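You operate a simulated robot arm through the tools that you are given. There is no shell and no other tool. Be economical: measure what you need, move in short steps, check, and stop when the job is done.

You run a simulated two-armed robot. Do the job below in one go: nothing can be reset, and whatever is moved stays where it is left.

## Task
On the middle of the steel table, fold the blue cloth in half, so that its two long edges meet.
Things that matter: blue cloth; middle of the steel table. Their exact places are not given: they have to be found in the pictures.

It is judged by the outcome, as a careful person would: the job done as asked, and still so three seconds after it is handed in. It fails if anything else is knocked over, pushed out of place, dropped, spilled or broken. Flat cloth is picked up by pressing the open fingertips on it (5 to 10 N) and closing them slowly along it; thin cloth reads only 2 to 8 mm in the jaws.

## Robot
Two 7-joint arms with two-finger parallel grippers on one trunk, on a base that drives. Base frame: it is fixed to the floor where the robot stands at the start and does not move with it; the origin is under the middle of the robot, x ahead of it, y to its left, z up; the surface under the hand at the start is at about z = 860. Units: mm, rad, N and s.
The left shoulder is at the start at [70, 163, 1170], the right one opposite. With the tool pointing down near the work surface each hand reaches from about 400 to 880 mm from the robot's upright axis, wherever it stands, measured 20 degrees to its own side. Places, roughly: middle of the steel table [700, -200, 900]. Payload 3.43 kg a hand.
The TCP of each hand is the grasp point between the finger pads, 34 mm short of the fingertips. In the tool frame z runs along the fingers and y along their closing line. The gripper opens to 128 mm. The fingers are 24 mm wide and 12 mm thick; the gripper's body (48 by 130 mm) begins 96 mm behind the TCP.
Orientation is that of the tool frame in the base frame, as a unit quaternion [x, y, z, w]. With the fingers straight down and closing along the base's y, the tool's x points along the base's -x, its y along +y and its z along -z.

## Interface
- The arms move only by the tool drive_tool. It takes "left_steps", "right_steps" or both (then of equal length, played together; a hand with none holds still); each is text: rows parted by semicolons, each of 7 numbers parted by spaces: the shift along the tool's x, y, z in cm, then the turn, a rotation vector about the tool's x, y, z in rad, then the finger opening in cm, from 0 to 12.8. In form: x y z rx ry rz claw; .... A call has 1 to 20 rows; each row shifts and turns the commanded pose from where the row before left it, along the tool's axes as they then stand. A row lasts 0.2 s, in which the tool goes at most 50 mm and 0.15 rad; a call with a longer step from one row to the next is refused whole, and so is a gripper value outside its range. A pose out of reach is approached as far as the arm can. The call stops where the force on the tool passes 40 N (or 10 N more than at its start, if that is more) or the arm is blocked; 0.2 s more then pass. The fingers move at their own pace (about 153 mm/s each) and stop on an object; they squeeze with about 34 N. The grip force told is the motor's: it shows also when the fingers shut on nothing. Time passes only in rows, and 0.2 s behind the last, so rows that do not move let the fingers close. It gives the time, the measured TCP pose, the force on the tool (base axes), the opening and the grip force at its end, in the units of the frame above (readings bear some noise), with the torque about the TCP (base axes, N m) and any sound that the robot's microphone picked up.
- Cameras (640 x 400 px; columns grow to the right, rows downward): "scene" is now at [143.9, 9.9, 1381.2]; the picture's right is [-0.03, -1.00, 0.00], its down [-0.66, 0.02, -0.75] and it looks along [0.75, -0.03, -0.66] (base axes); focal length 292 px, centre (320, 200). "left" rides on the left gripper at [76, 11, -160] in its tool frame; the picture's right is [-0.15, 0.99, 0.00], its down [-0.88, -0.13, -0.46] and it looks along [-0.45, -0.07, 0.89] (tool axes); focal length 234 px, centre (320, 200). "right" rides on the right gripper at [76, -11, -160] in its tool frame; the picture's right is [0.15, 0.99, 0.00], its down [-0.88, 0.13, -0.46] and it looks along [-0.45, 0.07, 0.89] (tool axes); focal length 234 px, centre (320, 200).
- snapshot(camera): a new picture of that camera. It takes no simulated time.
- move_column(by): slides the trunk up (or, below 0, down) by that many mm; the arms and the scene camera ride with it, the base frame stays. It gives what a move gives, with no picture.
- steer(legs): drives the robot by 1 to 6 legs, each [ahead, left, turn to the left] in mm, mm and rad, along the robot's own axes; the way and the turn of a leg run together, so that a leg with both is an arc; at most 1500 mm and 3.142 rad a leg. The arms and the cameras ride along, it lands a little off, and it stops where it bumps. It gives what a move gives.
- aim_head(pan, tilt): turns the head with the scene camera to pan (to the left, within 1.501 rad either way) and tilt (down, from -0.506 to 1.204), counted from straight ahead of the robot. It gives what a move gives.
- locate(camera, pixels): for up to 12 pixels [column, row] of the newest picture of that camera ("zoom" is the newest enlarged one), the place [x, y, z] in the base frame of the surface seen there, good to about 2 mm, but the place of the scene camera against the robot may be out by one fixed shift of up to 25 mm in any direction. It takes no simulated time.
- close_up(camera, box): a new picture of the part [left, top, right, bottom] of that camera's present view, enlarged. It takes no simulated time.
- sign_off(): hands the job in; it is judged then, once.

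Go step by step. Measure first, check grasps and placings, and put right what went wrong. The budget is 80 turns and 70 pictures, counting those below and the enlarged ones. Unless the task says otherwise, let go and move clear before handing in, and close with one line.

The tools are called after "Call:" as name(argument=value, ...) on one line, values as JSON. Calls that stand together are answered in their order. drive_tool: Moves the arms, as the interface text tells. Its arguments: {"type":"object","properties":{"left_steps":{"type":"string"},"right_steps":{"type":"string"}},"required":[]} The other tools are called the same way: move_column (by) slides the trunk up or down; steer (legs) drives the base; aim_head (pan, tilt) turns the head that bears the scene camera; snapshot (camera) takes a picture; locate (camera, pixels) gives the place of the surface under pixels of a picture; close_up (camera, box) takes an enlarged picture of a part of a camera's view; sign_off () hands the job in.

At the start:

```text
time_s: 0.0
left_tool_pos: [513.0, 94.6, 1037.6]
left_ee_rot: [-0.001, 1.0, -0.001, 0.0]
left_wrist_force: [-0.7, 0.0, 0.3]
left_wrist_torque: [-0.01, -0.02, 0.02]
left_width: 128.3
left_grip_force: 0.2
right_tool_pos: [458.6, -247.5, 1074.4]
right_ee_rot: [0.0, 1.0, 0.0, 0.0]
right_wrist_force: [0.1, 0.0, -0.2]
right_wrist_torque: [-0.01, 0.0, 0.01]
right_width: 127.9
right_grip_force: 0.1
trunk travel left (down, up): [-650.0, 290.0]
robot x, y, heading: [1.5, -0.4, 0.0]
head pan, tilt: [-0.033, 0.721]
```

scene: 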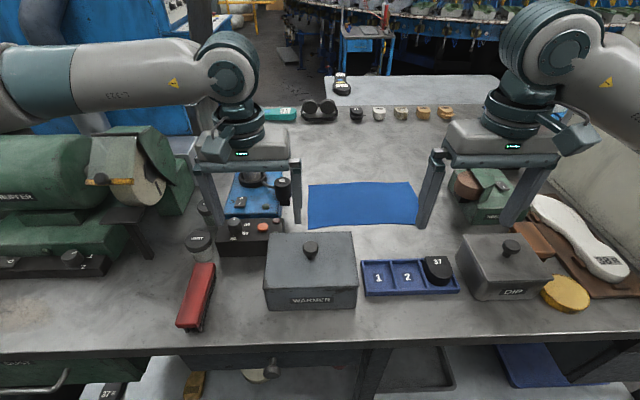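
right: 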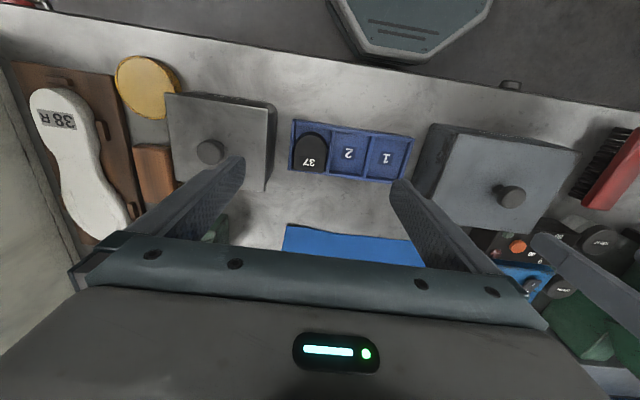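
left: 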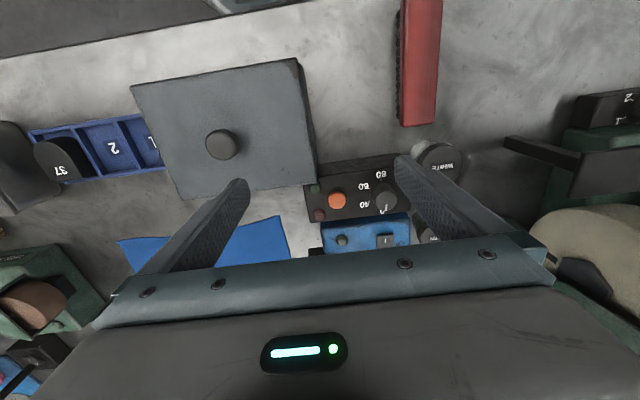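

The blue cloth lies in the scene picture with corners near (308,184), (410,182), (421,223), (308,228). I'll locate these and look closer.

Call:
locate(camera="scene", pixels=[[309, 185], [409, 183], [416, 222], [309, 227], [360, 205], [360, 240], [360, 170], [425, 262], [310, 240], [280, 200], [255, 225], [470, 205]])

Call:
close_up(camera="scene", box=[230, 120, 490, 280])

```text
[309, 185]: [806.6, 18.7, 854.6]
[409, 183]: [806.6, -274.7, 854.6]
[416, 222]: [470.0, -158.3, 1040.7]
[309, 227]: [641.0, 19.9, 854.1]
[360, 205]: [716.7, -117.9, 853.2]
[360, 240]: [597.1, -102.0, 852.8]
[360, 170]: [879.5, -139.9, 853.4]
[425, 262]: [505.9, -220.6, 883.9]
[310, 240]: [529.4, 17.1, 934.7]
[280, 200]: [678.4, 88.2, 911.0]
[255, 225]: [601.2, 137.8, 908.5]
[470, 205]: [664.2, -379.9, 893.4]
```

```text
2.46 times, centred on (360, 200) of scene
```

zoom: 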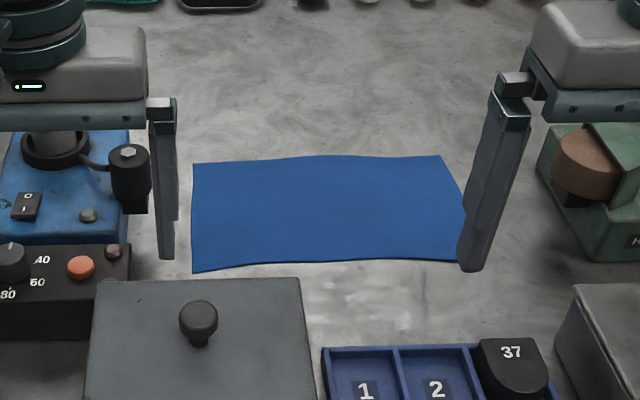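

The cloth spans roughly x 641–807 and y −275 to +19, with its long edges along y. I need the heights of the nearby obstacles next, at zoom pixels (128,150), (55,140), (80,245), (115,250) and the warmer.

Call:
locate(camera="zoom", pixels=[[128, 152], [55, 140], [112, 248], [128, 230], [120, 200], [290, 285], [110, 285], [195, 165], [440, 158], [194, 270], [400, 350], [570, 160]])

Call:
drive_tool(right_steps="-4 0 0 0 0 0 12.8;-4 0 0 0 0 0 12.8;-4 0 0 0 0 0 12.8", left_steps="0 0 -4 0 0 0 12.8;0 0 -4 0 0 0 12.8;0 0 -4 0 0 0 12.8")

Call:
snapshot(camera="right")

Call:
snapshot(camera="left")

Call:
snapshot(camera="scene")

```text
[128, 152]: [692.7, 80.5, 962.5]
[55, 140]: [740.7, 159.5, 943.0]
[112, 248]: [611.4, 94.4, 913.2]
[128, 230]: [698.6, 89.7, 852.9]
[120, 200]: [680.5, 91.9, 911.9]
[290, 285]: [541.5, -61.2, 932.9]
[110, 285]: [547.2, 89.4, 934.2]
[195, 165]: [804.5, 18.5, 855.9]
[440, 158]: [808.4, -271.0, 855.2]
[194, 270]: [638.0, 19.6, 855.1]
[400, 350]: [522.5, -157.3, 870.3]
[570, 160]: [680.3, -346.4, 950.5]
```

```text
time_s: 0.8
left_tool_pos: [512.2, 96.4, 1157.1]
left_ee_rot: [0.0, 1.0, 0.0, -0.001]
left_wrist_force: [0.2, -1.0, 0.3]
left_wrist_torque: [0.02, 0.04, 0.01]
left_width: 127.9
left_grip_force: 0.0
right_tool_pos: [580.1, -247.4, 1073.0]
right_ee_rot: [0.0, 1.0, 0.0, 0.0]
right_wrist_force: [-0.4, 0.5, 0.0]
right_wrist_torque: [-0.02, 0.01, 0.0]
right_width: 127.9
right_grip_force: 0.1
trunk travel left (down, up): [-650.0, 290.0]
robot x, y, heading: [-0.3, 2.2, -0.001]
head pan, tilt: [-0.033, 0.721]
```

```text
65 pictures are left
```

right: 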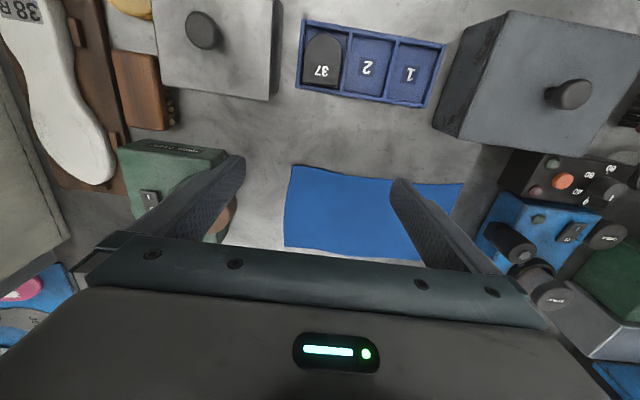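

```text
64 pictures are left
```

left: 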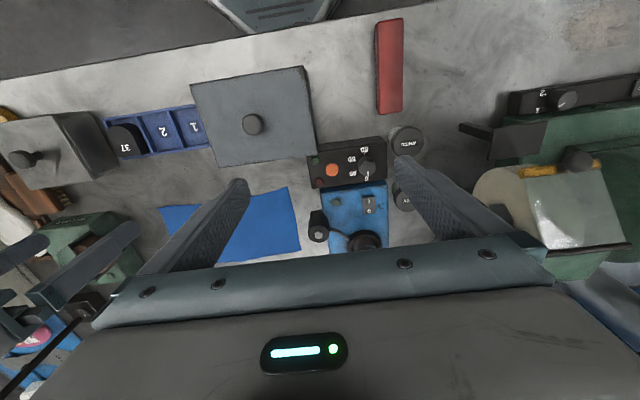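

```text
63 pictures are left
```

scene: 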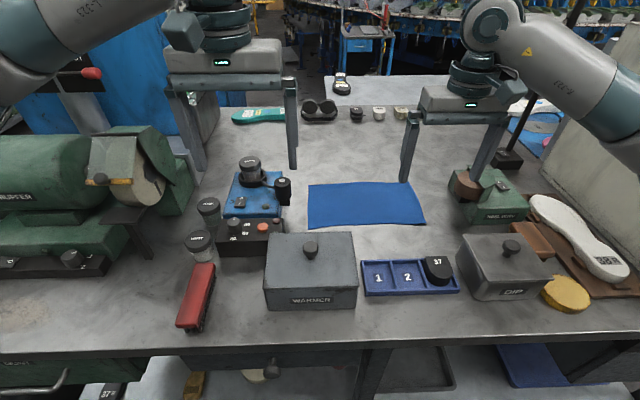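

Now the cloth's near corners show in the right picture at (291,167) and (461,184), and in the scene at (424,222) and (308,227). I'll locate both to find the scene camera's shift, along with the black lever at (284,184).

Call:
locate(camera="right", pixels=[[292, 168], [460, 185], [286, 244], [350, 178], [345, 252], [515, 240], [200, 150], [215, 210], [545, 255], [350, 210]])

Call:
locate(camera="scene", pixels=[[422, 221], [309, 226], [409, 184], [309, 186], [284, 181], [249, 160], [360, 224], [360, 184], [465, 175], [489, 170]])

Call:
locate(camera="left", pixels=[[287, 189], [300, 249], [318, 232], [365, 240], [163, 208]])

```text
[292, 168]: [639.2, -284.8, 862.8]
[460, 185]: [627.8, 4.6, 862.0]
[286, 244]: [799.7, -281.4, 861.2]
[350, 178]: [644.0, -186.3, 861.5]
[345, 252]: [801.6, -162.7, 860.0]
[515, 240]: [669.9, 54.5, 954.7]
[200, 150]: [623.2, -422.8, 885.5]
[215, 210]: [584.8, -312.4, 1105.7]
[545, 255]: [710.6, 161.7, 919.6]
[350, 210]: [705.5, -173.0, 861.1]
```

```text
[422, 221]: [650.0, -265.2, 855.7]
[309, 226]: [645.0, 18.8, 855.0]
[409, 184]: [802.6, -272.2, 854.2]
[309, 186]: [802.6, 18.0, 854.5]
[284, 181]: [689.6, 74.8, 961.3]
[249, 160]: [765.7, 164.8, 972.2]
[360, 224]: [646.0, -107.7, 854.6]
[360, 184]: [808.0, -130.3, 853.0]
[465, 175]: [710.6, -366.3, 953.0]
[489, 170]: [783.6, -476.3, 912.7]
```

```text
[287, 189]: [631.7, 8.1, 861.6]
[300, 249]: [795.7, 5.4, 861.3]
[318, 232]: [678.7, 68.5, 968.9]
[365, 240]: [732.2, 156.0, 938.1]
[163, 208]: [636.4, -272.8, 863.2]
```

The hand cameras agree, so the scene camera is about (+7, +12, −7) off. True corners are NL (631,7), NR (639,−284), FR (800,−282) and FL (796,5), with the table at about z=860. I'll turn both grippers so they close along base x, then take the near edge at both ends.

Call:
drive_tool(left_steps="0 0 0 0 0 0.1428 10;0 0 0 0 0 0.1428 8;0 0 0 0 0 0.1428 6;0 0 0 0 0 0.1428 5;0 0 0 0 0 0.1428 4;0 0 0 0 0 0.1428 4;0 0 0 0 0 0.1428 4;0 0 0 0 0 0.1428 4;0 0 0 0 0 0.1428 4;0 0 0 0 0 0.1428 4;0 0 0 0 0 0.1428 4;0 0 0 0 0 0 4", right_steps="0 0 0 0 0 -0.1428 10;0 0 0 0 0 -0.1428 8;0 0 0 0 0 -0.1428 6;0 0 0 0 0 -0.1428 5;0 0 0 0 0 -0.1428 4;0 0 0 0 0 -0.1428 4;0 0 0 0 0 -0.1428 4;0 0 0 0 0 -0.1428 4;0 0 0 0 0 -0.1428 4;0 0 0 0 0 -0.1428 4;0 0 0 0 0 -0.1428 4;0 0 0 0 0 0 4")

```text
time_s: 3.4
left_tool_pos: [464.7, 77.7, 1148.3]
left_ee_rot: [0.706, 0.708, 0.0, 0.0]
left_wrist_force: [0.0, -0.8, -0.5]
left_wrist_torque: [0.0, 0.01, 0.0]
left_width: 40.1
left_grip_force: 0.0
left hand out of reach, approached as far as the arm can: row 10, 11
right_tool_pos: [448.2, -156.2, 1076.3]
right_ee_rot: [-0.688, 0.726, 0.0, 0.0]
right_wrist_force: [1.5, 1.4, 0.7]
right_wrist_torque: [-0.02, 0.03, -0.01]
right_width: 40.1
right_grip_force: 0.2
right hand out of reach, approached as far as the arm can: row 7, 8, 9, 10, 11
trunk travel left (down, up): [-650.0, 290.0]
robot x, y, heading: [1.1, -2.0, 0.002]
head pan, tilt: [-0.033, 0.721]
```

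Turning reached a joint limit and both hands were pushed off their positions. I'll check whether the pose is reachable nearer the target before trying the opposite turn.

Call:
drive_tool(left_steps="-2 3 -0 0 0 0 4;-2 3 0 0 0 0 4;-2 3 0 0 0 0 4;-1 3 0 0 0 0 4;-1 3 2 0 0 0 4;0 0 2 0 0 0 4;0 0 0 0 0 0 4", right_steps="2 -3 0 0 0 0 4;2 -3 0 0 0 0 4;2 -3 0 0 0 0 4;2 -3 0 0 0 0 4;2 -3 0 0 0 0 4;0 -3 0 0 0 0 4;0 0 0 0 0 0 4")

```text
time_s: 5.0
left_tool_pos: [488.2, -20.8, 1101.4]
left_ee_rot: [0.707, 0.708, 0.0, 0.0]
left_wrist_force: [0.6, -1.0, -0.1]
left_wrist_torque: [0.02, 0.02, 0.01]
left_width: 39.8
left_grip_force: 0.1
left hand out of reach, approached as far as the arm can: row 1, 2, 3, 4, 5
right_tool_pos: [450.6, -151.2, 1077.5]
right_ee_rot: [-0.688, 0.726, -0.001, 0.0]
right_wrist_force: [-0.2, -0.1, 0.8]
right_wrist_torque: [0.01, 0.0, 0.0]
right_width: 39.9
right_grip_force: 0.0
right hand out of reach, approached as far as the arm can: row 1, 2, 3, 4, 5, 6
trunk travel left (down, up): [-650.0, 290.0]
robot x, y, heading: [1.3, -1.0, -0.002]
head pan, tilt: [-0.033, 0.721]
```

This turn direction limits reach, so I'll rotate both hands back and through to the opposite 90°.

Call:
drive_tool(left_steps="0 0 0 0 0 -0.1496 4;0 0 0 0 0 -0.1496 4;0 0 0 0 0 -0.1496 4;0 0 0 0 0 -0.1496 4;0 0 0 0 0 -0.1496 4;0 0 0 0 0 -0.1496 4;0 0 0 0 0 -0.1496 4;0 0 0 0 0 -0.1496 4;0 0 0 0 0 -0.1496 4;0 0 0 0 0 -0.1496 4;0 0 0 0 0 -0.1496 4", right_steps="0 0 0 0 0 0.1496 4;0 0 0 0 0 0.1496 4;0 0 0 0 0 0.1496 4;0 0 0 0 0 0.1496 4;0 0 0 0 0 0.1496 4;0 0 0 0 0 0.1496 4;0 0 0 0 0 0.1496 4;0 0 0 0 0 0.1496 4;0 0 0 0 0 0.1496 4;0 0 0 0 0 0.1496 4;0 0 0 0 0 0 4")

```text
time_s: 7.4
left_tool_pos: [488.0, -18.3, 1100.9]
left_ee_rot: [-0.037, 0.999, 0.001, 0.0]
left_wrist_force: [-14.6, 20.7, 1.0]
left_wrist_torque: [-2.56, -1.61, -1.27]
left_width: 39.8
left_grip_force: 0.1
right_tool_pos: [452.8, -151.2, 1077.1]
right_ee_rot: [-0.008, 1.0, 0.0, 0.002]
right_wrist_force: [13.5, -20.9, -0.2]
right_wrist_torque: [3.03, 1.89, -1.19]
right_width: 39.9
right_grip_force: 0.0
trunk travel left (down, up): [-650.0, 290.0]
robot x, y, heading: [-1.0, 0.5, -0.0]
head pan, tilt: [-0.033, 0.721]
```

The two grippers are touching, with 133 mm between them and 25 N side forces. I'll move them apart.

Call:
drive_tool(left_steps="0 2 0 0 0 0 4;0 4 0 0 0 0 4;0 4 0 0 0 0 4;-4 0 0 0 0 0 4;-4 0 0 0 0 0 4;-4 0 0 0 0 0 4", right_steps="0 -2 0 0 0 0 4;0 -4 0 0 0 0 4;0 -4 0 0 0 0 4;-4 0 0 0 0 0 4;-4 0 0 0 0 0 4;-4 0 0 0 0 0 4")

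```text
time_s: 8.8
left_tool_pos: [604.2, 90.2, 1100.5]
left_ee_rot: [-0.038, 0.999, -0.001, -0.001]
left_wrist_force: [-0.1, 0.6, -0.8]
left_wrist_torque: [0.02, 0.02, 0.0]
left_width: 40.0
left_grip_force: 0.0
right_tool_pos: [577.2, -245.9, 1075.8]
right_ee_rot: [-0.011, 1.0, -0.001, -0.001]
right_wrist_force: [-0.5, 0.7, -0.8]
right_wrist_torque: [0.01, 0.03, -0.01]
right_width: 39.9
right_grip_force: 0.0
trunk travel left (down, up): [-650.0, 290.0]
robot x, y, heading: [-0.1, -2.0, 0.0]
head pan, tilt: [-0.033, 0.721]
```

Forces are clear now. Next I'll turn left by −1.495 and right by +1.593 in place.

Call:
drive_tool(left_steps="0 0 0 0 0 -0.1359 4;0 0 0 0 0 -0.1359 4;0 0 0 0 0 -0.1359 4;0 0 0 0 0 -0.1359 4;0 0 0 0 0 -0.1359 4;0 0 0 0 0 -0.1359 4;0 0 0 0 0 -0.1359 4;0 0 0 0 0 -0.1359 4;0 0 0 0 0 -0.1359 4;0 0 0 0 0 -0.1359 4;0 0 0 0 0 -0.1359 4", right_steps="0 0 0 0 0 0.1448 4;0 0 0 0 0 0.1448 4;0 0 0 0 0 0.1448 4;0 0 0 0 0 0.1448 4;0 0 0 0 0 0.1448 4;0 0 0 0 0 0.1448 4;0 0 0 0 0 0.1448 4;0 0 0 0 0 0.1448 4;0 0 0 0 0 0.1448 4;0 0 0 0 0 0.1448 4;0 0 0 0 0 0.1448 4")

Call:
snapshot(camera="scene")

```text
time_s: 11.2
left_tool_pos: [601.4, 89.1, 1099.4]
left_ee_rot: [0.708, -0.706, 0.0, 0.001]
left_wrist_force: [-0.2, 0.3, 0.3]
left_wrist_torque: [0.01, -0.03, 0.01]
left_width: 40.0
left_grip_force: 0.1
right_tool_pos: [574.4, -246.0, 1077.1]
right_ee_rot: [0.708, 0.707, 0.0, 0.0]
right_wrist_force: [0.6, 0.8, -0.4]
right_wrist_torque: [0.03, -0.01, -0.02]
right_width: 40.1
right_grip_force: 0.0
trunk travel left (down, up): [-650.0, 290.0]
robot x, y, heading: [-1.6, 0.2, -0.001]
head pan, tilt: [-0.033, 0.721]
```

```text
62 pictures are left
```

scene: 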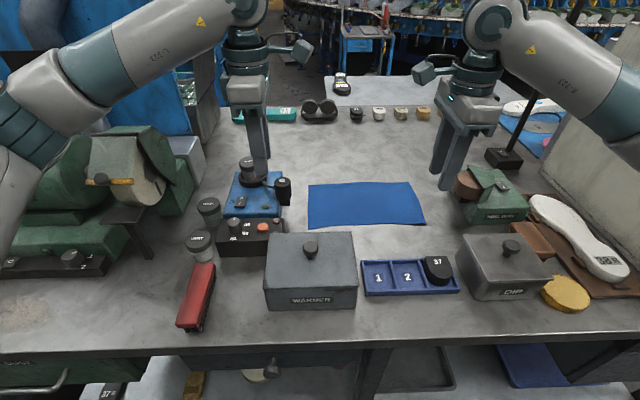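

Both turned fine. Now I'll move them above the near edge: left to (635,−12,960), right to (641,−262,960).

Call:
drive_tool(left_steps="3.3 -1.1 0 0 0 0 4;3.4 -1.1 0 0 0 0 4;3.4 -1.2 0 0 0 0 4;0 0 3.5 0 0 0 4;0 0 3.5 0 0 0 4;0 0 3.5 0 0 0 4;0 0 3.4 0 0 0 4;0 0 0 0 0 0 4", right_steps="-0.6 2.2 0 0 0 0 4;-0.5 2.2 0 0 0 0 4;-0.5 2.3 0 0 0 0 4;0 0 3 0 0 0 4;0 0 3 0 0 0 4;0 0 3 0 0 0 4;0 0 2.7 0 0 0 4;0 0 0 0 0 0 4")

Call:
snapshot(camera="left")

Call:
snapshot(camera="right")

Call:
snapshot(camera="scene")

```text
time_s: 13.0
left_tool_pos: [635.7, -12.1, 963.0]
left_ee_rot: [-0.707, 0.707, 0.0, 0.0]
left_wrist_force: [0.8, -0.3, -0.5]
left_wrist_torque: [0.0, -0.01, 0.03]
left_width: 39.8
left_grip_force: 0.0
right_tool_pos: [639.9, -262.3, 960.8]
right_ee_rot: [0.706, 0.708, 0.001, 0.0]
right_wrist_force: [0.2, -0.7, -0.3]
right_wrist_torque: [0.01, -0.02, -0.03]
right_width: 40.0
right_grip_force: 0.1
trunk travel left (down, up): [-650.0, 290.0]
robot x, y, heading: [0.6, -2.2, -0.004]
head pan, tilt: [-0.033, 0.721]
```

```text
61 pictures are left
```

left: 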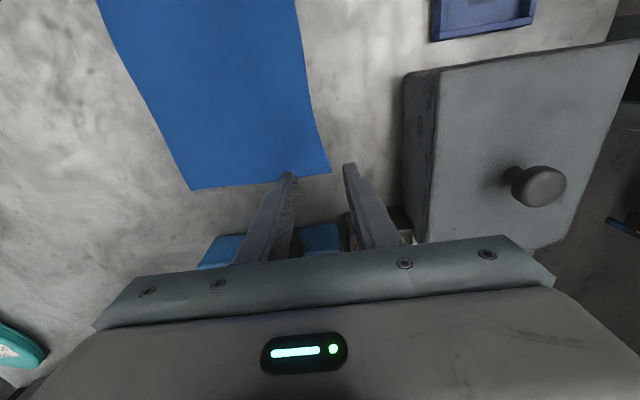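

```text
60 pictures are left
```

right: 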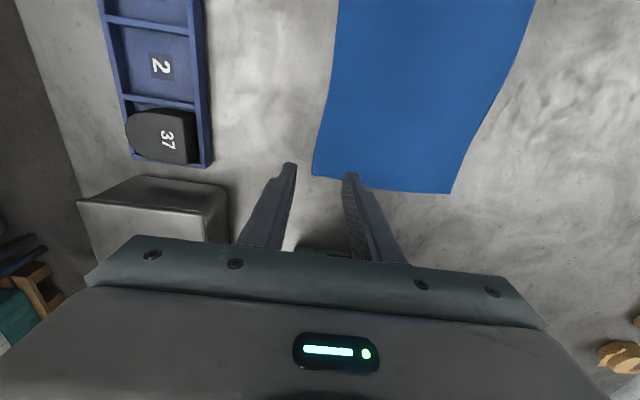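

```text
59 pictures are left
```

scene: 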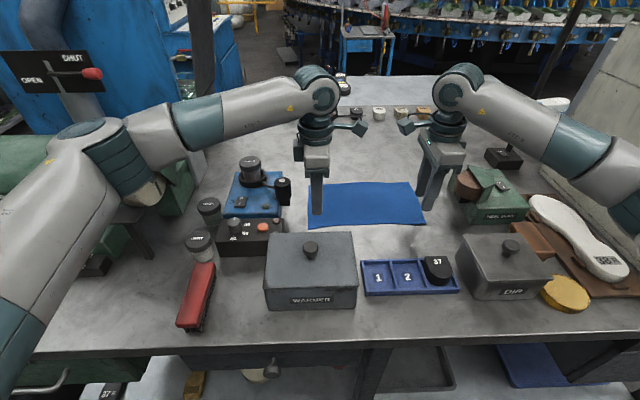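

The near edge shows in the left picture from (329,172) up to (302,30), and in the right from (314,174) to (338,20). I'll locate both edges for exact positions.

Call:
locate(camera="left", pixels=[[328, 171], [316, 115], [304, 50], [191, 187], [140, 90], [112, 40], [310, 172]])

Call:
locate(camera="right", pixels=[[315, 173], [327, 115], [334, 50], [449, 191], [490, 100], [515, 50], [340, 174]])

```text
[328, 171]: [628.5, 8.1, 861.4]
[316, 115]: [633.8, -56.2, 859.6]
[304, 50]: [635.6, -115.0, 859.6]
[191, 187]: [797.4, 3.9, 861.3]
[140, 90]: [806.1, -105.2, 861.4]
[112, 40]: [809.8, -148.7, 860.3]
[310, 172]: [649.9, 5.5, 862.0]
```

```text
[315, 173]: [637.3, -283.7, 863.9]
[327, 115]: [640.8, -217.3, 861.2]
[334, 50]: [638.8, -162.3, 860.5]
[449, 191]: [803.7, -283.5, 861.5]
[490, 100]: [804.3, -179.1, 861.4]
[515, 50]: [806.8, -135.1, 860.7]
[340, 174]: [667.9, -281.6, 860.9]
```

Near edge is at x≈630 on the left and 638.5 on the right; the far edge is at about 798.5 and 804. I'll set the openings to 30 mm, centre the hands 19 mm inside the near edge, and go down to just above the cloth.

Call:
drive_tool(left_steps="0 -1.3 1 0 0 0 3;0 0 2 0 0 0 3;0 0 2 0 0 0 3;0 0 1 0 0 0 3;0 0 0 0 0 0 3", right_steps="0 1.7 1 0 0 0 3;0 0 2 0 0 0 3;0 0 2 0 0 0 3;0 0 0.8 0 0 0 3;0 0 0 0 0 0 3")

Call:
snapshot(camera="left")

Call:
snapshot(camera="right")

```text
time_s: 14.2
left_tool_pos: [649.3, -11.4, 901.8]
left_ee_rot: [-0.707, 0.707, 0.0, -0.001]
left_wrist_force: [-0.4, 1.3, -0.6]
left_wrist_torque: [0.03, 0.0, 0.01]
left_width: 30.2
left_grip_force: 0.1
right_tool_pos: [658.9, -262.4, 902.6]
right_ee_rot: [0.707, 0.707, -0.001, 0.0]
right_wrist_force: [0.0, 0.5, -1.1]
right_wrist_torque: [0.02, -0.01, 0.01]
right_width: 30.1
right_grip_force: 0.2
trunk travel left (down, up): [-650.0, 290.0]
robot x, y, heading: [-1.3, 0.0, 0.002]
head pan, tilt: [-0.033, 0.721]
```

```text
58 pictures are left
```

left: 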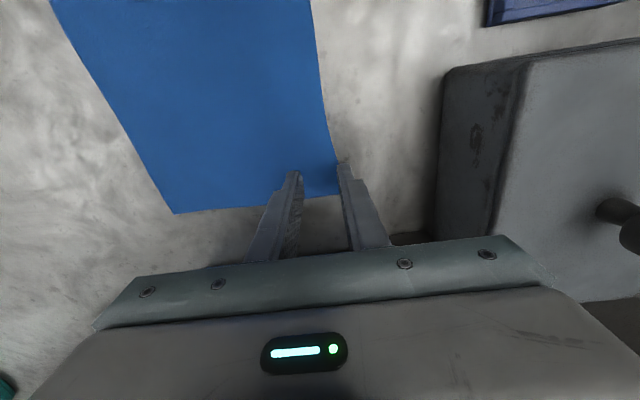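

```text
57 pictures are left
```

right: 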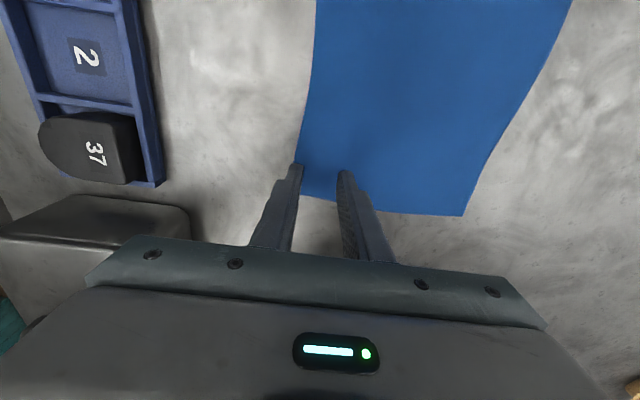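

The outer fingertips sit right at the cloth edge on both hands. Next I'll press down in 1 mm steps.

Call:
drive_tool(left_steps="0 0 0.2 0 0 0 3;0 0 0.2 0 0 0 3;0 0 0.15 0 0 0 3;0 0 0.1 0 0 0 3;0 0 0 0 0 0 3", right_steps="0 0 0.2 0 0 0 3;0 0 0.2 0 0 0 3;0 0 0.2 0 0 0 3;0 0 0.1 0 0 0 3;0 0 0 0 0 0 3")

```text
time_s: 15.4
left_tool_pos: [649.5, -12.2, 894.9]
left_ee_rot: [-0.707, 0.707, 0.0, 0.001]
left_wrist_force: [-0.2, -0.6, 1.9]
left_wrist_torque: [-0.03, -0.01, -0.03]
left_width: 30.0
left_grip_force: 0.0
right_tool_pos: [658.5, -262.8, 895.8]
right_ee_rot: [0.707, 0.708, 0.001, 0.0]
right_wrist_force: [-0.6, -0.1, 0.0]
right_wrist_torque: [0.0, -0.01, -0.02]
right_width: 29.8
right_grip_force: 0.1
trunk travel left (down, up): [-650.0, 290.0]
robot x, y, heading: [1.7, 0.9, -0.001]
head pan, tilt: [-0.033, 0.721]
```

Call:
drive_tool(left_steps="0 0 0.05 0 0 0 3;0 0 0.05 0 0 0 3;0 0 0 0 0 0 3", right_steps="0 0 0.1 0 0 0 3;0 0 0.08 0 0 0 3;0 0 0 0 0 0 3")

```text
time_s: 16.2
left_tool_pos: [647.9, -10.7, 894.4]
left_ee_rot: [-0.707, 0.707, -0.001, 0.001]
left_wrist_force: [1.4, 0.4, 6.5]
left_wrist_torque: [0.0, 0.0, 0.02]
left_width: 29.6
left_grip_force: 0.0
right_tool_pos: [658.6, -262.3, 895.9]
right_ee_rot: [0.707, 0.707, 0.0, 0.0]
right_wrist_force: [0.9, 0.6, 5.3]
right_wrist_torque: [0.0, 0.07, -0.01]
right_width: 29.5
right_grip_force: 0.1
trunk travel left (down, up): [-650.0, 290.0]
robot x, y, heading: [0.4, 1.2, 0.003]
head pan, tilt: [-0.033, 0.721]
```

The press is 6.5 N on the left and 5.3 N on the right, which is good. Now I'll close slowly while shifting the centre +x so the inner finger stays put.

Call:
drive_tool(left_steps="0 -0.15 0 0 0 0 2.7;0 -0.15 0 0 0 0 2.4;0 -0.15 0 0 0 0 2.1;0 -0.15 0 0 0 0 1.8;0 -0.15 0 0 0 0 1.5;0 -0.15 0 0 0 0 1.2;0 -0.15 0 0 0 0 0.9;0 -0.15 0 0 0 0 0.6;0 -0.1 0 0 0 0 0.3;0 0 0 0 0 0 0;0 0 0 0 0 0 0", right_steps="0 0.15 0.02 0 0 0 2.7;0 0.15 0 0 0 0 2.4;0 0.15 0 0 0 0 2.1;0 0.15 0 0 0 0 1.8;0 0.15 0 0 0 0 1.5;0 0.15 0 0 0 0 1.2;0 0.15 0 0 0 0 0.9;0 0.15 0 0 0 0 0.6;0 0.1 0 0 0 0 0.3;0 0 0 0 0 0 0;0 0 0 0 0 0 0")

Call:
snapshot(camera="left")

Call:
snapshot(camera="right")

```text
time_s: 18.6
left_tool_pos: [660.4, -11.4, 896.6]
left_ee_rot: [0.707, -0.707, 0.0, 0.0]
left_wrist_force: [0.9, 0.2, 0.6]
left_wrist_torque: [-0.06, 0.0, 0.0]
left_width: 2.0
left_grip_force: 34.5
right_tool_pos: [669.0, -263.1, 896.2]
right_ee_rot: [0.707, 0.708, 0.0, 0.002]
right_wrist_force: [-3.3, 1.4, 15.4]
right_wrist_torque: [-0.01, 0.15, 0.0]
right_width: 2.1
right_grip_force: 33.9
trunk travel left (down, up): [-650.0, 290.0]
robot x, y, heading: [-4.5, -0.6, 0.002]
head pan, tilt: [-0.033, 0.721]
```

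```text
56 pictures are left
```

left: 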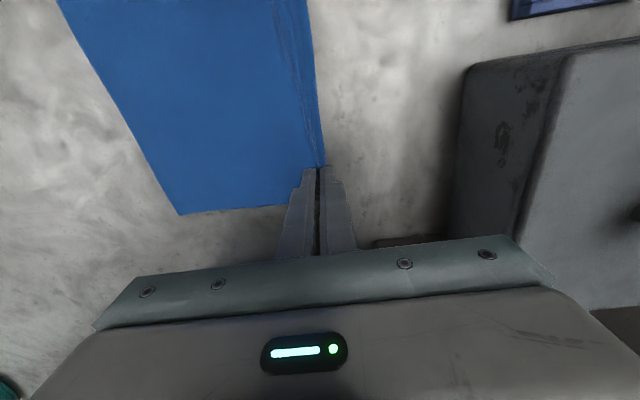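

```text
55 pictures are left
```

right: 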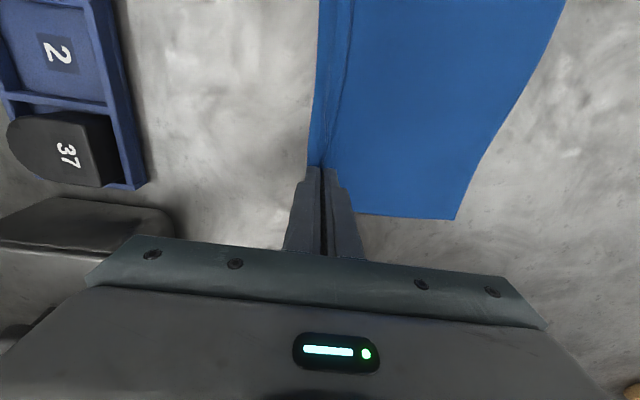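

Both read about 2 mm with a ridge formed between the fingers. I'll lift along the start of the arc and check the hold.

Call:
drive_tool(left_steps="0 0 -0.5 0 0 0 0;0 -0.1 -0.7 0 0 0 0;0 -0.2 -0.7 0 0 0 0;0 -0.3 -0.6 0 0 0 0;0 0 0 0 0 0 0", right_steps="0 0 -0.5 0 0 0 0;0 0.1 -0.7 0 0 0 0;0 0.2 -0.7 0 0 0 0;0 0.3 -0.6 0 0 0 0;0 0 0 0 0 0 0")

Call:
snapshot(camera="left")

Call:
snapshot(camera="right")

Call:
close_up(camera="scene", box=[260, 140, 460, 265])

```text
time_s: 19.8
left_tool_pos: [668.4, -12.9, 919.7]
left_ee_rot: [0.707, -0.707, 0.0, 0.0]
left_wrist_force: [0.0, 0.5, 0.1]
left_wrist_torque: [0.04, 0.0, -0.02]
left_width: 2.3
left_grip_force: 33.8
right_tool_pos: [678.6, -262.0, 919.0]
right_ee_rot: [0.707, 0.707, 0.001, 0.0]
right_wrist_force: [-0.4, -0.9, 0.0]
right_wrist_torque: [-0.01, 0.01, 0.01]
right_width: 1.7
right_grip_force: 33.9
trunk travel left (down, up): [-650.0, 290.0]
robot x, y, heading: [-1.3, -0.8, -0.0]
head pan, tilt: [-0.033, 0.721]
```

```text
54 pictures are left
```

left: 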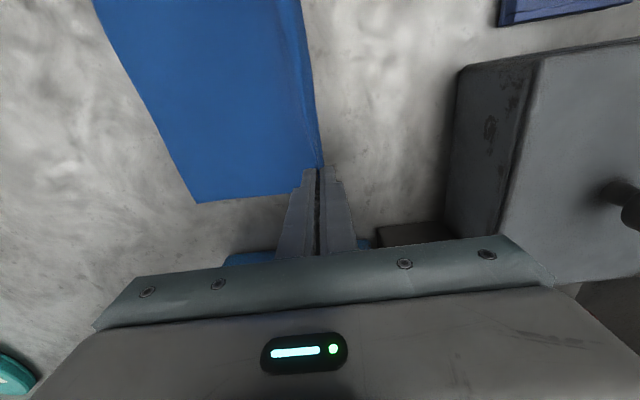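

```text
53 pictures are left
```

right: 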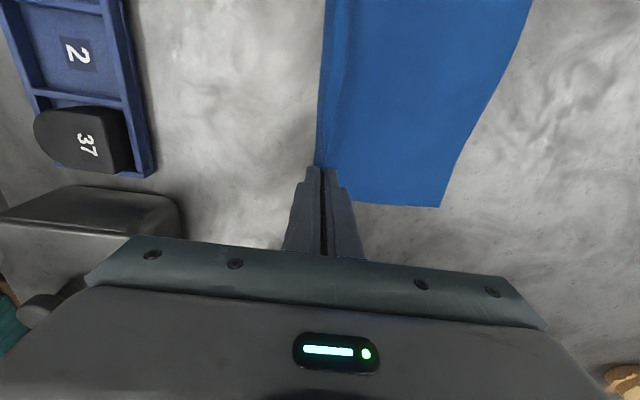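

```text
3.20 times, centred on (360, 202) of scene
```

zoom: 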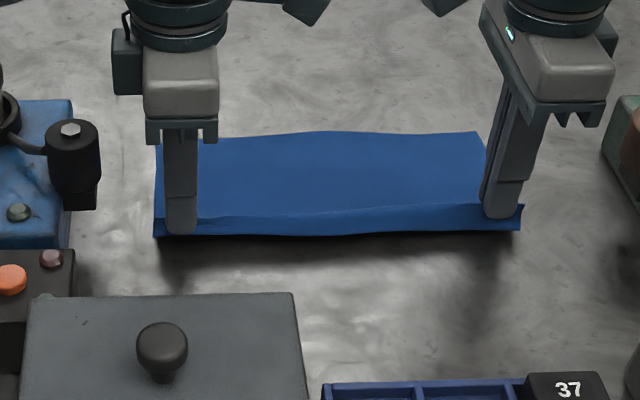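

Both corners are held and the edge flap hangs cleanly. Now I'll carry the edge over in an arc about the fold line (x≈714/721), stopping part-way to check.

Call:
drive_tool(left_steps="0 -0.6 -0.6 0 0 0 0;0 -0.6 -0.6 0 0 0 0;0 -0.75 -0.45 0 0 0 0;0 -0.75 -0.45 0 0 0 0;0 -0.9 -0.15 0 0 0 0;0 -0.9 -0.15 0 0 0 0;0 -0.9 0.15 0 0 0 0;0 -0.9 0.15 0 0 0 0;0 -0.75 0.45 0 0 0 0;0 -0.75 0.45 0 0 0 0;0 0 0 0 0 0 0", right_steps="0 0.6 -0.6 0 0 0 0;0 0.6 -0.6 0 0 0 0;0 0.75 -0.45 0 0 0 0;0 0.75 -0.45 0 0 0 0;0 0.9 -0.15 0 0 0 0;0 0.9 -0.15 0 0 0 0;0 0.9 0.15 0 0 0 0;0 0.9 0.15 0 0 0 0;0 0.75 0.45 0 0 0 0;0 0.75 0.45 0 0 0 0;0 0 0 0 0 0 0")

Call:
close_up(camera="scene", box=[260, 140, 460, 265])

Call:
snapshot(camera="left")

Call:
snapshot(camera="right")

```text
time_s: 22.2
left_tool_pos: [744.7, -10.4, 931.7]
left_ee_rot: [-0.707, 0.707, 0.0, 0.0]
left_wrist_force: [0.1, 1.4, -0.6]
left_wrist_torque: [0.0, -0.04, 0.04]
left_width: 2.2
left_grip_force: 34.5
right_tool_pos: [756.0, -262.4, 930.4]
right_ee_rot: [0.707, 0.707, 0.0, -0.001]
right_wrist_force: [-0.3, -0.2, -0.8]
right_wrist_torque: [-0.01, 0.0, 0.02]
right_width: 1.9
right_grip_force: 34.0
trunk travel left (down, up): [-650.0, 290.0]
robot x, y, heading: [1.1, 1.3, -0.001]
head pan, tilt: [-0.033, 0.721]
```

```text
3.20 times, centred on (360, 202) of scene
```

zoom: 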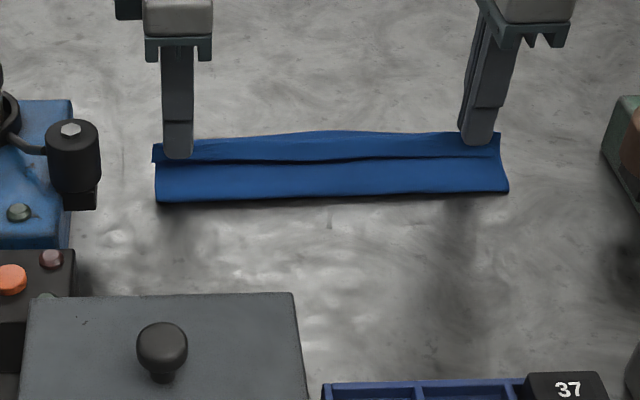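

```text
50 pictures are left
```

left: 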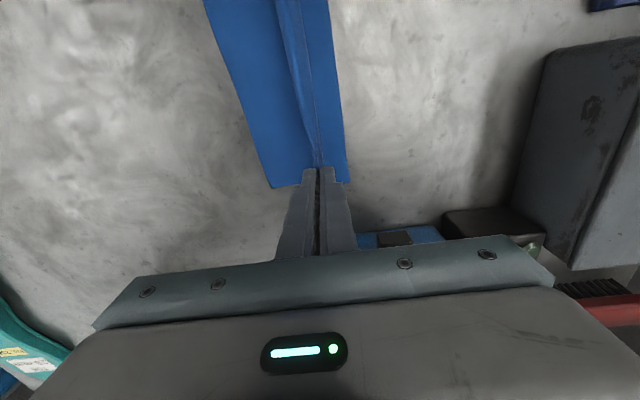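

```text
49 pictures are left
```

right: 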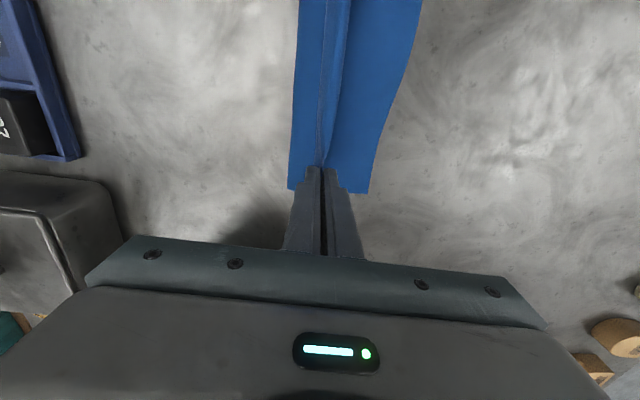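

The carry works, but the edge strip is doubled back on the near side of the fingers, so it would lie folded under itself. I'll reverse the arc, lay the strip flat again, and re-grip with the edge itself pointing up between the fingers.

Call:
drive_tool(left_steps="0 0.75 -0.45 0 0 0 0;0 0.75 -0.45 0 0 0 0;0 0.9 -0.15 0 0 0 0;0 0.9 -0.15 0 0 0 0;0 0.9 0.15 0 0 0 0;0 0.9 0.15 0 0 0 0;0 0.75 0.45 0 0 0 0;0 0.75 0.45 0 0 0 0;0 0.6 0.6 0 0 0 0;0 0.6 0.6 0 0 0 0;0 0.3 0.6 0 0 0 0;0 0.3 0.6 0 0 0 0;0 0.2 0.6 0 0 0 0;0 0.1 0.3 0 0 0 0;0 0 0 0 0 0 0", right_steps="0 -0.75 -0.45 0 0 0 0;0 -0.75 -0.45 0 0 0 0;0 -0.9 -0.15 0 0 0 0;0 -0.9 -0.15 0 0 0 0;0 -0.9 0.15 0 0 0 0;0 -0.9 0.15 0 0 0 0;0 -0.75 0.45 0 0 0 0;0 -0.75 0.45 0 0 0 0;0 -0.6 0.6 0 0 0 0;0 -0.6 0.6 0 0 0 0;0 -0.3 0.6 0 0 0 0;0 -0.3 0.6 0 0 0 0;0 -0.2 0.6 0 0 0 0;0 -0.1 0.3 0 0 0 0;0 0 0 0 0 0 0")

Call:
close_up(camera="scene", box=[260, 140, 460, 265])

```text
time_s: 25.4
left_tool_pos: [658.5, -10.9, 898.8]
left_ee_rot: [-0.707, 0.707, -0.001, 0.0]
left_wrist_force: [0.5, -0.3, 0.5]
left_wrist_torque: [-0.02, -0.01, 0.01]
left_width: 2.2
left_grip_force: 34.5
right_tool_pos: [668.0, -263.4, 897.9]
right_ee_rot: [0.707, 0.707, 0.0, 0.0]
right_wrist_force: [0.7, -0.2, 0.7]
right_wrist_torque: [0.0, -0.01, 0.0]
right_width: 1.7
right_grip_force: 34.1
trunk travel left (down, up): [-650.0, 290.0]
robot x, y, heading: [-1.2, 0.2, -0.004]
head pan, tilt: [-0.033, 0.721]
```

```text
3.20 times, centred on (360, 202) of scene
```

zoom: 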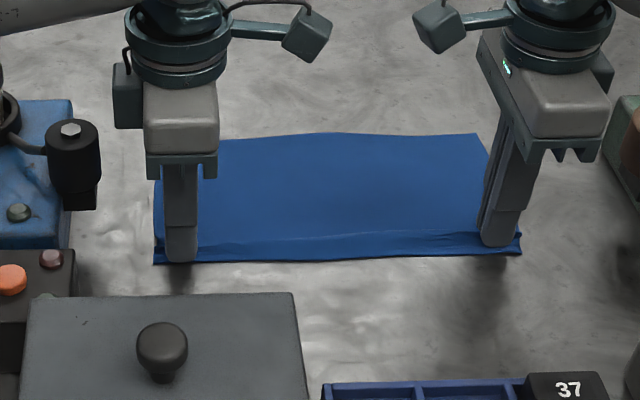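

It is back in place. I'll lower lightly and open while shifting −x, to spread the strip flat.

Call:
drive_tool(left_steps="0 0 0.25 0 0 0 0;0 0.15 0 0 0 0 0.3;0 0.15 0 0 0 0 0.6;0 0.15 0 0 0 0 0.9;0 0.15 0 0 0 0 1.2;0 0.15 0 0 0 0 1.5;0 0.15 0 0 0 0 1.8;0 0.15 0 0 0 0 2.1;0 0.15 0 0 0 0 2.4;0 0.15 0 0 0 0 2.7;0 0.15 0 0 0 0 3;0 0 -0.5 0 0 0 3;0 0 -1.5 0 0 0 3;0 0 -3 0 0 0 3;0 0 -3 0 0 0 3", right_steps="0 0 0.2 0 0 0 0;0 -0.15 0 0 0 0 0.3;0 -0.15 0 0 0 0 0.6;0 -0.15 0 0 0 0 0.9;0 -0.15 0 0 0 0 1.2;0 -0.15 0 0 0 0 1.5;0 -0.15 0 0 0 0 1.8;0 -0.15 0 0 0 0 2.1;0 -0.15 0 0 0 0 2.4;0 -0.15 0 0 0 0 2.7;0 -0.15 0 0 0 0 3;0 0 -0.5 0 0 0 3;0 0 -1.5 0 0 0 3;0 0 -3 0 0 0 3;0 0 -3 0 0 0 3")

Call:
snapshot(camera="left")

Call:
snapshot(camera="right")

Call:
close_up(camera="scene", box=[260, 140, 460, 265])

```text
time_s: 28.6
left_tool_pos: [642.1, -11.1, 976.3]
left_ee_rot: [-0.707, 0.707, 0.0, 0.0]
left_wrist_force: [-0.4, 0.7, 0.4]
left_wrist_torque: [0.01, -0.01, -0.01]
left_width: 30.1
left_grip_force: 0.1
right_tool_pos: [653.2, -261.8, 976.7]
right_ee_rot: [0.706, 0.708, 0.0, 0.0]
right_wrist_force: [-0.4, -0.5, 0.1]
right_wrist_torque: [0.0, 0.01, 0.01]
right_width: 30.0
right_grip_force: 0.0
trunk travel left (down, up): [-650.0, 290.0]
robot x, y, heading: [2.0, -1.4, -0.0]
head pan, tilt: [-0.033, 0.721]
```

```text
47 pictures are left
```

left: 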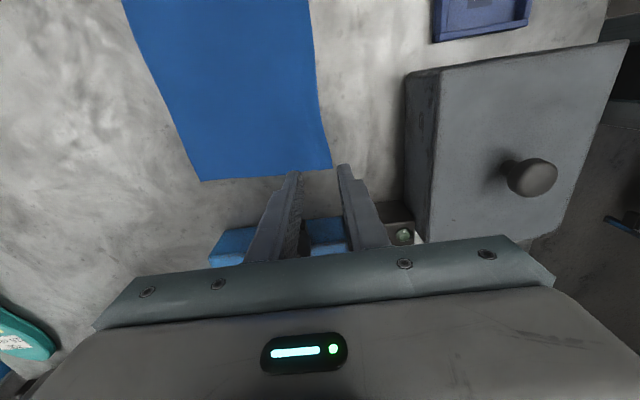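

```text
46 pictures are left
```

right: 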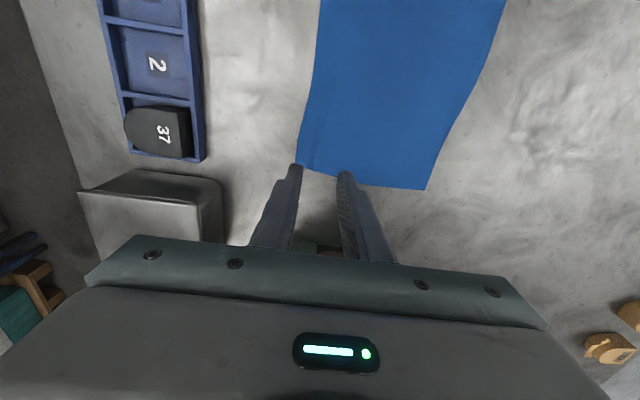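

```text
3.20 times, centred on (360, 202) of scene
```

zoom: 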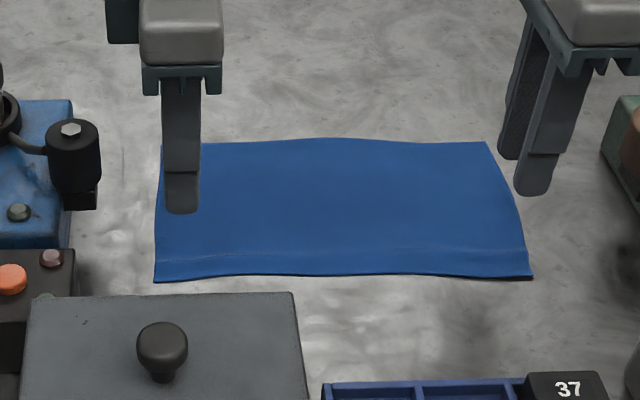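

The cloth is flat again. I'll re-measure the edges: left picture (330,168), (317,110), (203,180); right picture (298,166), (313,110), (426,188).

Call:
locate(camera="left", pixels=[[329, 167], [324, 140], [315, 90], [309, 40], [204, 179], [175, 110], [150, 55]])

Call:
locate(camera="right", pixels=[[300, 165], [307, 140], [315, 90], [320, 40], [425, 187], [455, 110], [485, 55]])

```text
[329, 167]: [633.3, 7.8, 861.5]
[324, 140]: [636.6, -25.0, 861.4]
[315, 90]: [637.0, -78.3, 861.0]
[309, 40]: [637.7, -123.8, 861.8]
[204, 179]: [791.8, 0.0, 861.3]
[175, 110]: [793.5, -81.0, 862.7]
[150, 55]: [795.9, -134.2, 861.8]
```

```text
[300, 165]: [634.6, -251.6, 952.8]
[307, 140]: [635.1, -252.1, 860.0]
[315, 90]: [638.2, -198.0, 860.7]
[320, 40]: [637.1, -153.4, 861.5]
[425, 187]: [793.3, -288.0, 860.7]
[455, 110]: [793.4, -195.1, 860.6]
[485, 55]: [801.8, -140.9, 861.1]
```

Both near and far edges are straight at x≈635 and ≈794. Gripping the edge always doubles it back, so a better way is to pinch a ridge along the midline (x≈714) with both hands. I'll lift it so the halves hang with their long edges meeting, then lay it over sideways, so the ridge becomes the fold.

Call:
drive_tool(left_steps="0 -2.4 0 0 0 0 3;0 -2.4 0 0 0 0 3;0 -2.4 0 0 0 0 3;0 0 2.5 0 0 0 3;0 0 2.5 0 0 0 3;0 0 2 0 0 0 3;0 0 0.5 0 0 0 3;0 0 0.3 0 0 0 3;0 0 0.2 0 0 0 3;0 0 0.1 0 0 0 3;0 0 0 0 0 0 3", right_steps="0 2.0 0 0 0 0 3;0 2 0 0 0 0 3;0 2.1 0 0 0 0 3;0 0 2.5 0 0 0 3;0 0 2.5 0 0 0 3;0 0 2 0 0 0 3;0 0 0.5 0 0 0 3;0 0 0.3 0 0 0 3;0 0 0.2 0 0 0 3;0 0 0.1 0 0 0 3;0 0 0 0 0 0 3")

Call:
snapshot(camera="left")

Call:
snapshot(camera="right")

```text
time_s: 31.0
left_tool_pos: [716.2, -11.4, 895.9]
left_ee_rot: [-0.707, 0.707, -0.001, 0.001]
left_wrist_force: [1.5, 0.1, 5.4]
left_wrist_torque: [0.08, -0.01, 0.01]
left_width: 29.8
left_grip_force: 0.1
right_tool_pos: [713.7, -261.5, 894.3]
right_ee_rot: [0.707, 0.707, 0.001, 0.001]
right_wrist_force: [1.0, 0.4, 1.8]
right_wrist_torque: [0.01, -0.02, 0.03]
right_width: 30.0
right_grip_force: 0.0
trunk travel left (down, up): [-650.0, 290.0]
robot x, y, heading: [-3.2, -2.0, -0.001]
head pan, tilt: [-0.033, 0.721]
```

```text
44 pictures are left
```

left: 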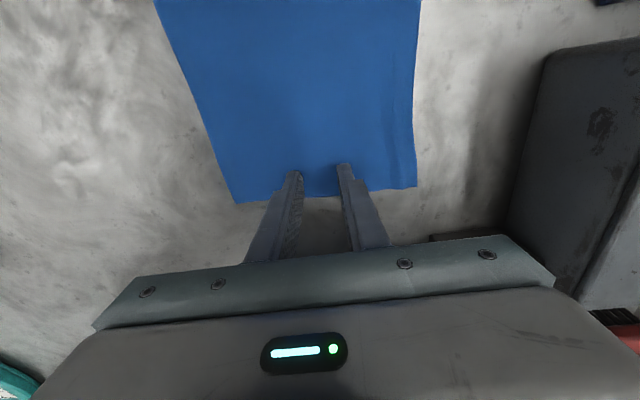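

```text
43 pictures are left
```

right: 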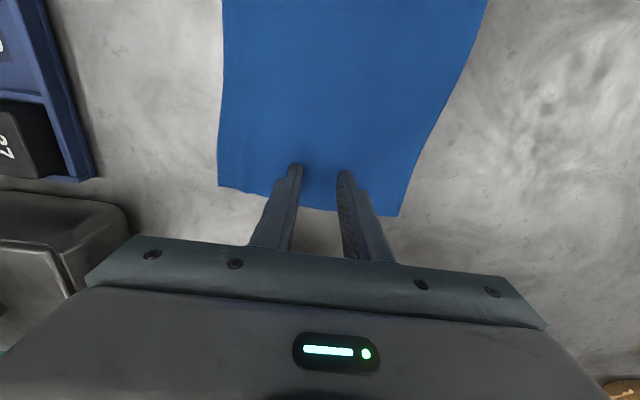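

The hands are touching (5.4 N left, 1.8 N right). Before closing I'll check how centred the fingers are using the corners: left picture (415,185), (235,201); right picture (220,184), (395,213).

Call:
locate(camera="left", pixels=[[414, 184], [411, 170], [236, 200], [228, 180], [414, 100], [193, 100]])

Call:
locate(camera="right", pixels=[[221, 183], [220, 165], [394, 213], [401, 190], [223, 100], [442, 100]])

```text
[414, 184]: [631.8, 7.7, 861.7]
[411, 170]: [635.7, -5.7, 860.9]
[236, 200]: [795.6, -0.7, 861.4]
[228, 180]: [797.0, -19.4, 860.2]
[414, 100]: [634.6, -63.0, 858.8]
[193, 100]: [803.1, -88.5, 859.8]
```

```text
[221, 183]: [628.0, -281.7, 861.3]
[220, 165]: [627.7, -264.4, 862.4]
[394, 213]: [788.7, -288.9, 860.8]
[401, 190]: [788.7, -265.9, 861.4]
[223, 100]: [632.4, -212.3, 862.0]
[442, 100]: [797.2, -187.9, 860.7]
```

Left is centred (mid 716). Right mid is 708.5 with the hand at 713.7, so I'll lift it, shift −5 mm and press again.

Call:
drive_tool(right_steps="0 0 -0.5 0 0 0 3;0 -0.52 0 0 0 0 3;0 0 0.4 0 0 0 3;0 0 0.12 0 0 0 3;0 0 0.03 0 0 0 3;0 0 0 0 0 0 3")

```text
time_s: 32.4
left_tool_pos: [715.3, -12.2, 896.6]
left_ee_rot: [0.708, -0.707, 0.0, -0.001]
left_wrist_force: [1.6, 0.0, 6.9]
left_wrist_torque: [0.03, -0.02, -0.05]
left_width: 29.9
left_grip_force: 0.1
right_tool_pos: [708.6, -262.5, 895.4]
right_ee_rot: [0.707, 0.707, 0.001, 0.0]
right_wrist_force: [-0.5, 0.6, 4.5]
right_wrist_torque: [0.01, 0.1, 0.01]
right_width: 30.2
right_grip_force: 0.1
trunk travel left (down, up): [-650.0, 290.0]
robot x, y, heading: [-3.5, 1.6, 0.003]
head pan, tilt: [-0.033, 0.721]
```

Both are pressing at about 5–7 N on the midline. I'll close slowly and symmetrically.

Call:
drive_tool(left_steps="0 0 0 0 0 0 2.7;0 0 0 0 0 0 2.4;0 0 0 0 0 0 2.1;0 0 0 0 0 0 1.8;0 0 0 0 0 0 1.5;0 0 0 0 0 0 1.2;0 0 0 0 0 0 0.9;0 0 0 0 0 0 0.6;0 0 0 0 0 0 0.3;0 0 0 0 0 0 0;0 0 0 0 0 0 0", right_steps="0 0 0.02 0 0 0 2.7;0 0 0 0 0 0 2.4;0 0 0 0 0 0 2.1;0 0 0 0 0 0 1.8;0 0 0 0 0 0 1.5;0 0 0 0 0 0 1.2;0 0 0 0 0 0 0.9;0 0 0 0 0 0 0.6;0 0 0 0 0 0 0.3;0 0 0 0 0 0 0;0 0 0 0 0 0 0")

Call:
close_up(camera="scene", box=[260, 140, 460, 265])

Call:
snapshot(camera="left")

Call:
snapshot(camera="right")

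```text
time_s: 34.8
left_tool_pos: [714.9, -10.8, 895.7]
left_ee_rot: [-0.707, 0.707, -0.001, 0.001]
left_wrist_force: [-0.7, -1.0, 2.4]
left_wrist_torque: [0.04, 0.01, 0.03]
left_width: 1.8
left_grip_force: 33.9
right_tool_pos: [707.5, -262.0, 895.3]
right_ee_rot: [0.707, 0.708, 0.001, 0.001]
right_wrist_force: [0.3, 0.4, 10.5]
right_wrist_torque: [0.0, 0.02, -0.03]
right_width: 2.1
right_grip_force: 33.8
trunk travel left (down, up): [-650.0, 290.0]
robot x, y, heading: [2.1, 1.3, -0.004]
head pan, tilt: [-0.033, 0.721]
```

```text
3.20 times, centred on (360, 202) of scene
```

zoom: 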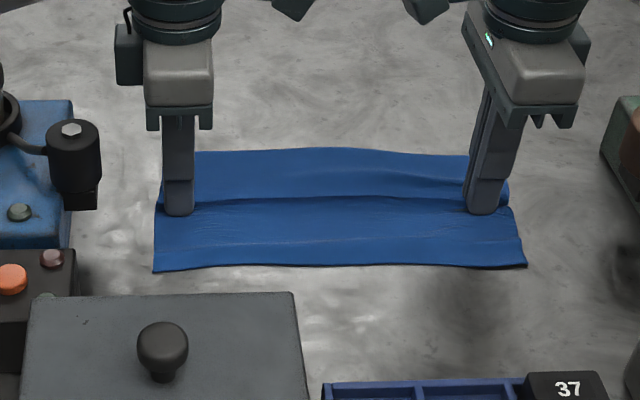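

```text
41 pictures are left
```

left: 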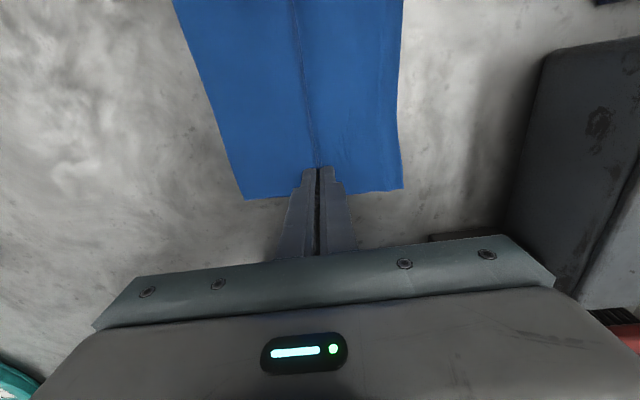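

```text
40 pictures are left
```

right: 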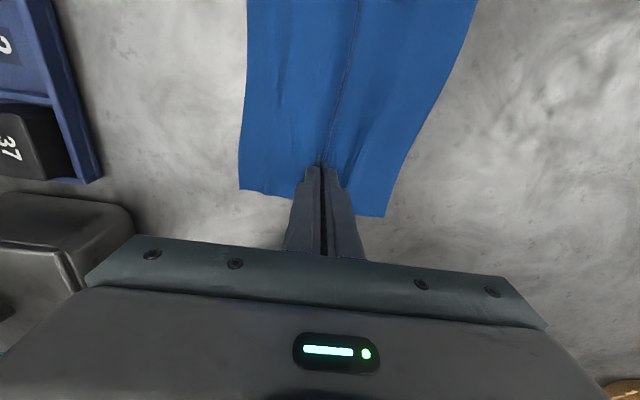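

A clean ridge has formed. I'll check its symmetry about the pinch at both ends.

Call:
locate(camera="left", pixels=[[400, 170], [238, 180], [400, 100], [212, 100]])

Call:
locate(camera="right", pixels=[[241, 170], [391, 195], [245, 100], [433, 100]])

```text
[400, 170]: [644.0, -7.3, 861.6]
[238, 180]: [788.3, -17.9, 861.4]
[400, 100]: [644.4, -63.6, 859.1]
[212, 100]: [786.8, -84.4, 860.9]
```

```text
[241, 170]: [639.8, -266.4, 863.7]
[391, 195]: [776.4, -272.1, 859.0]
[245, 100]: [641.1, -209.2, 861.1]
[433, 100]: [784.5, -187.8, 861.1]
```

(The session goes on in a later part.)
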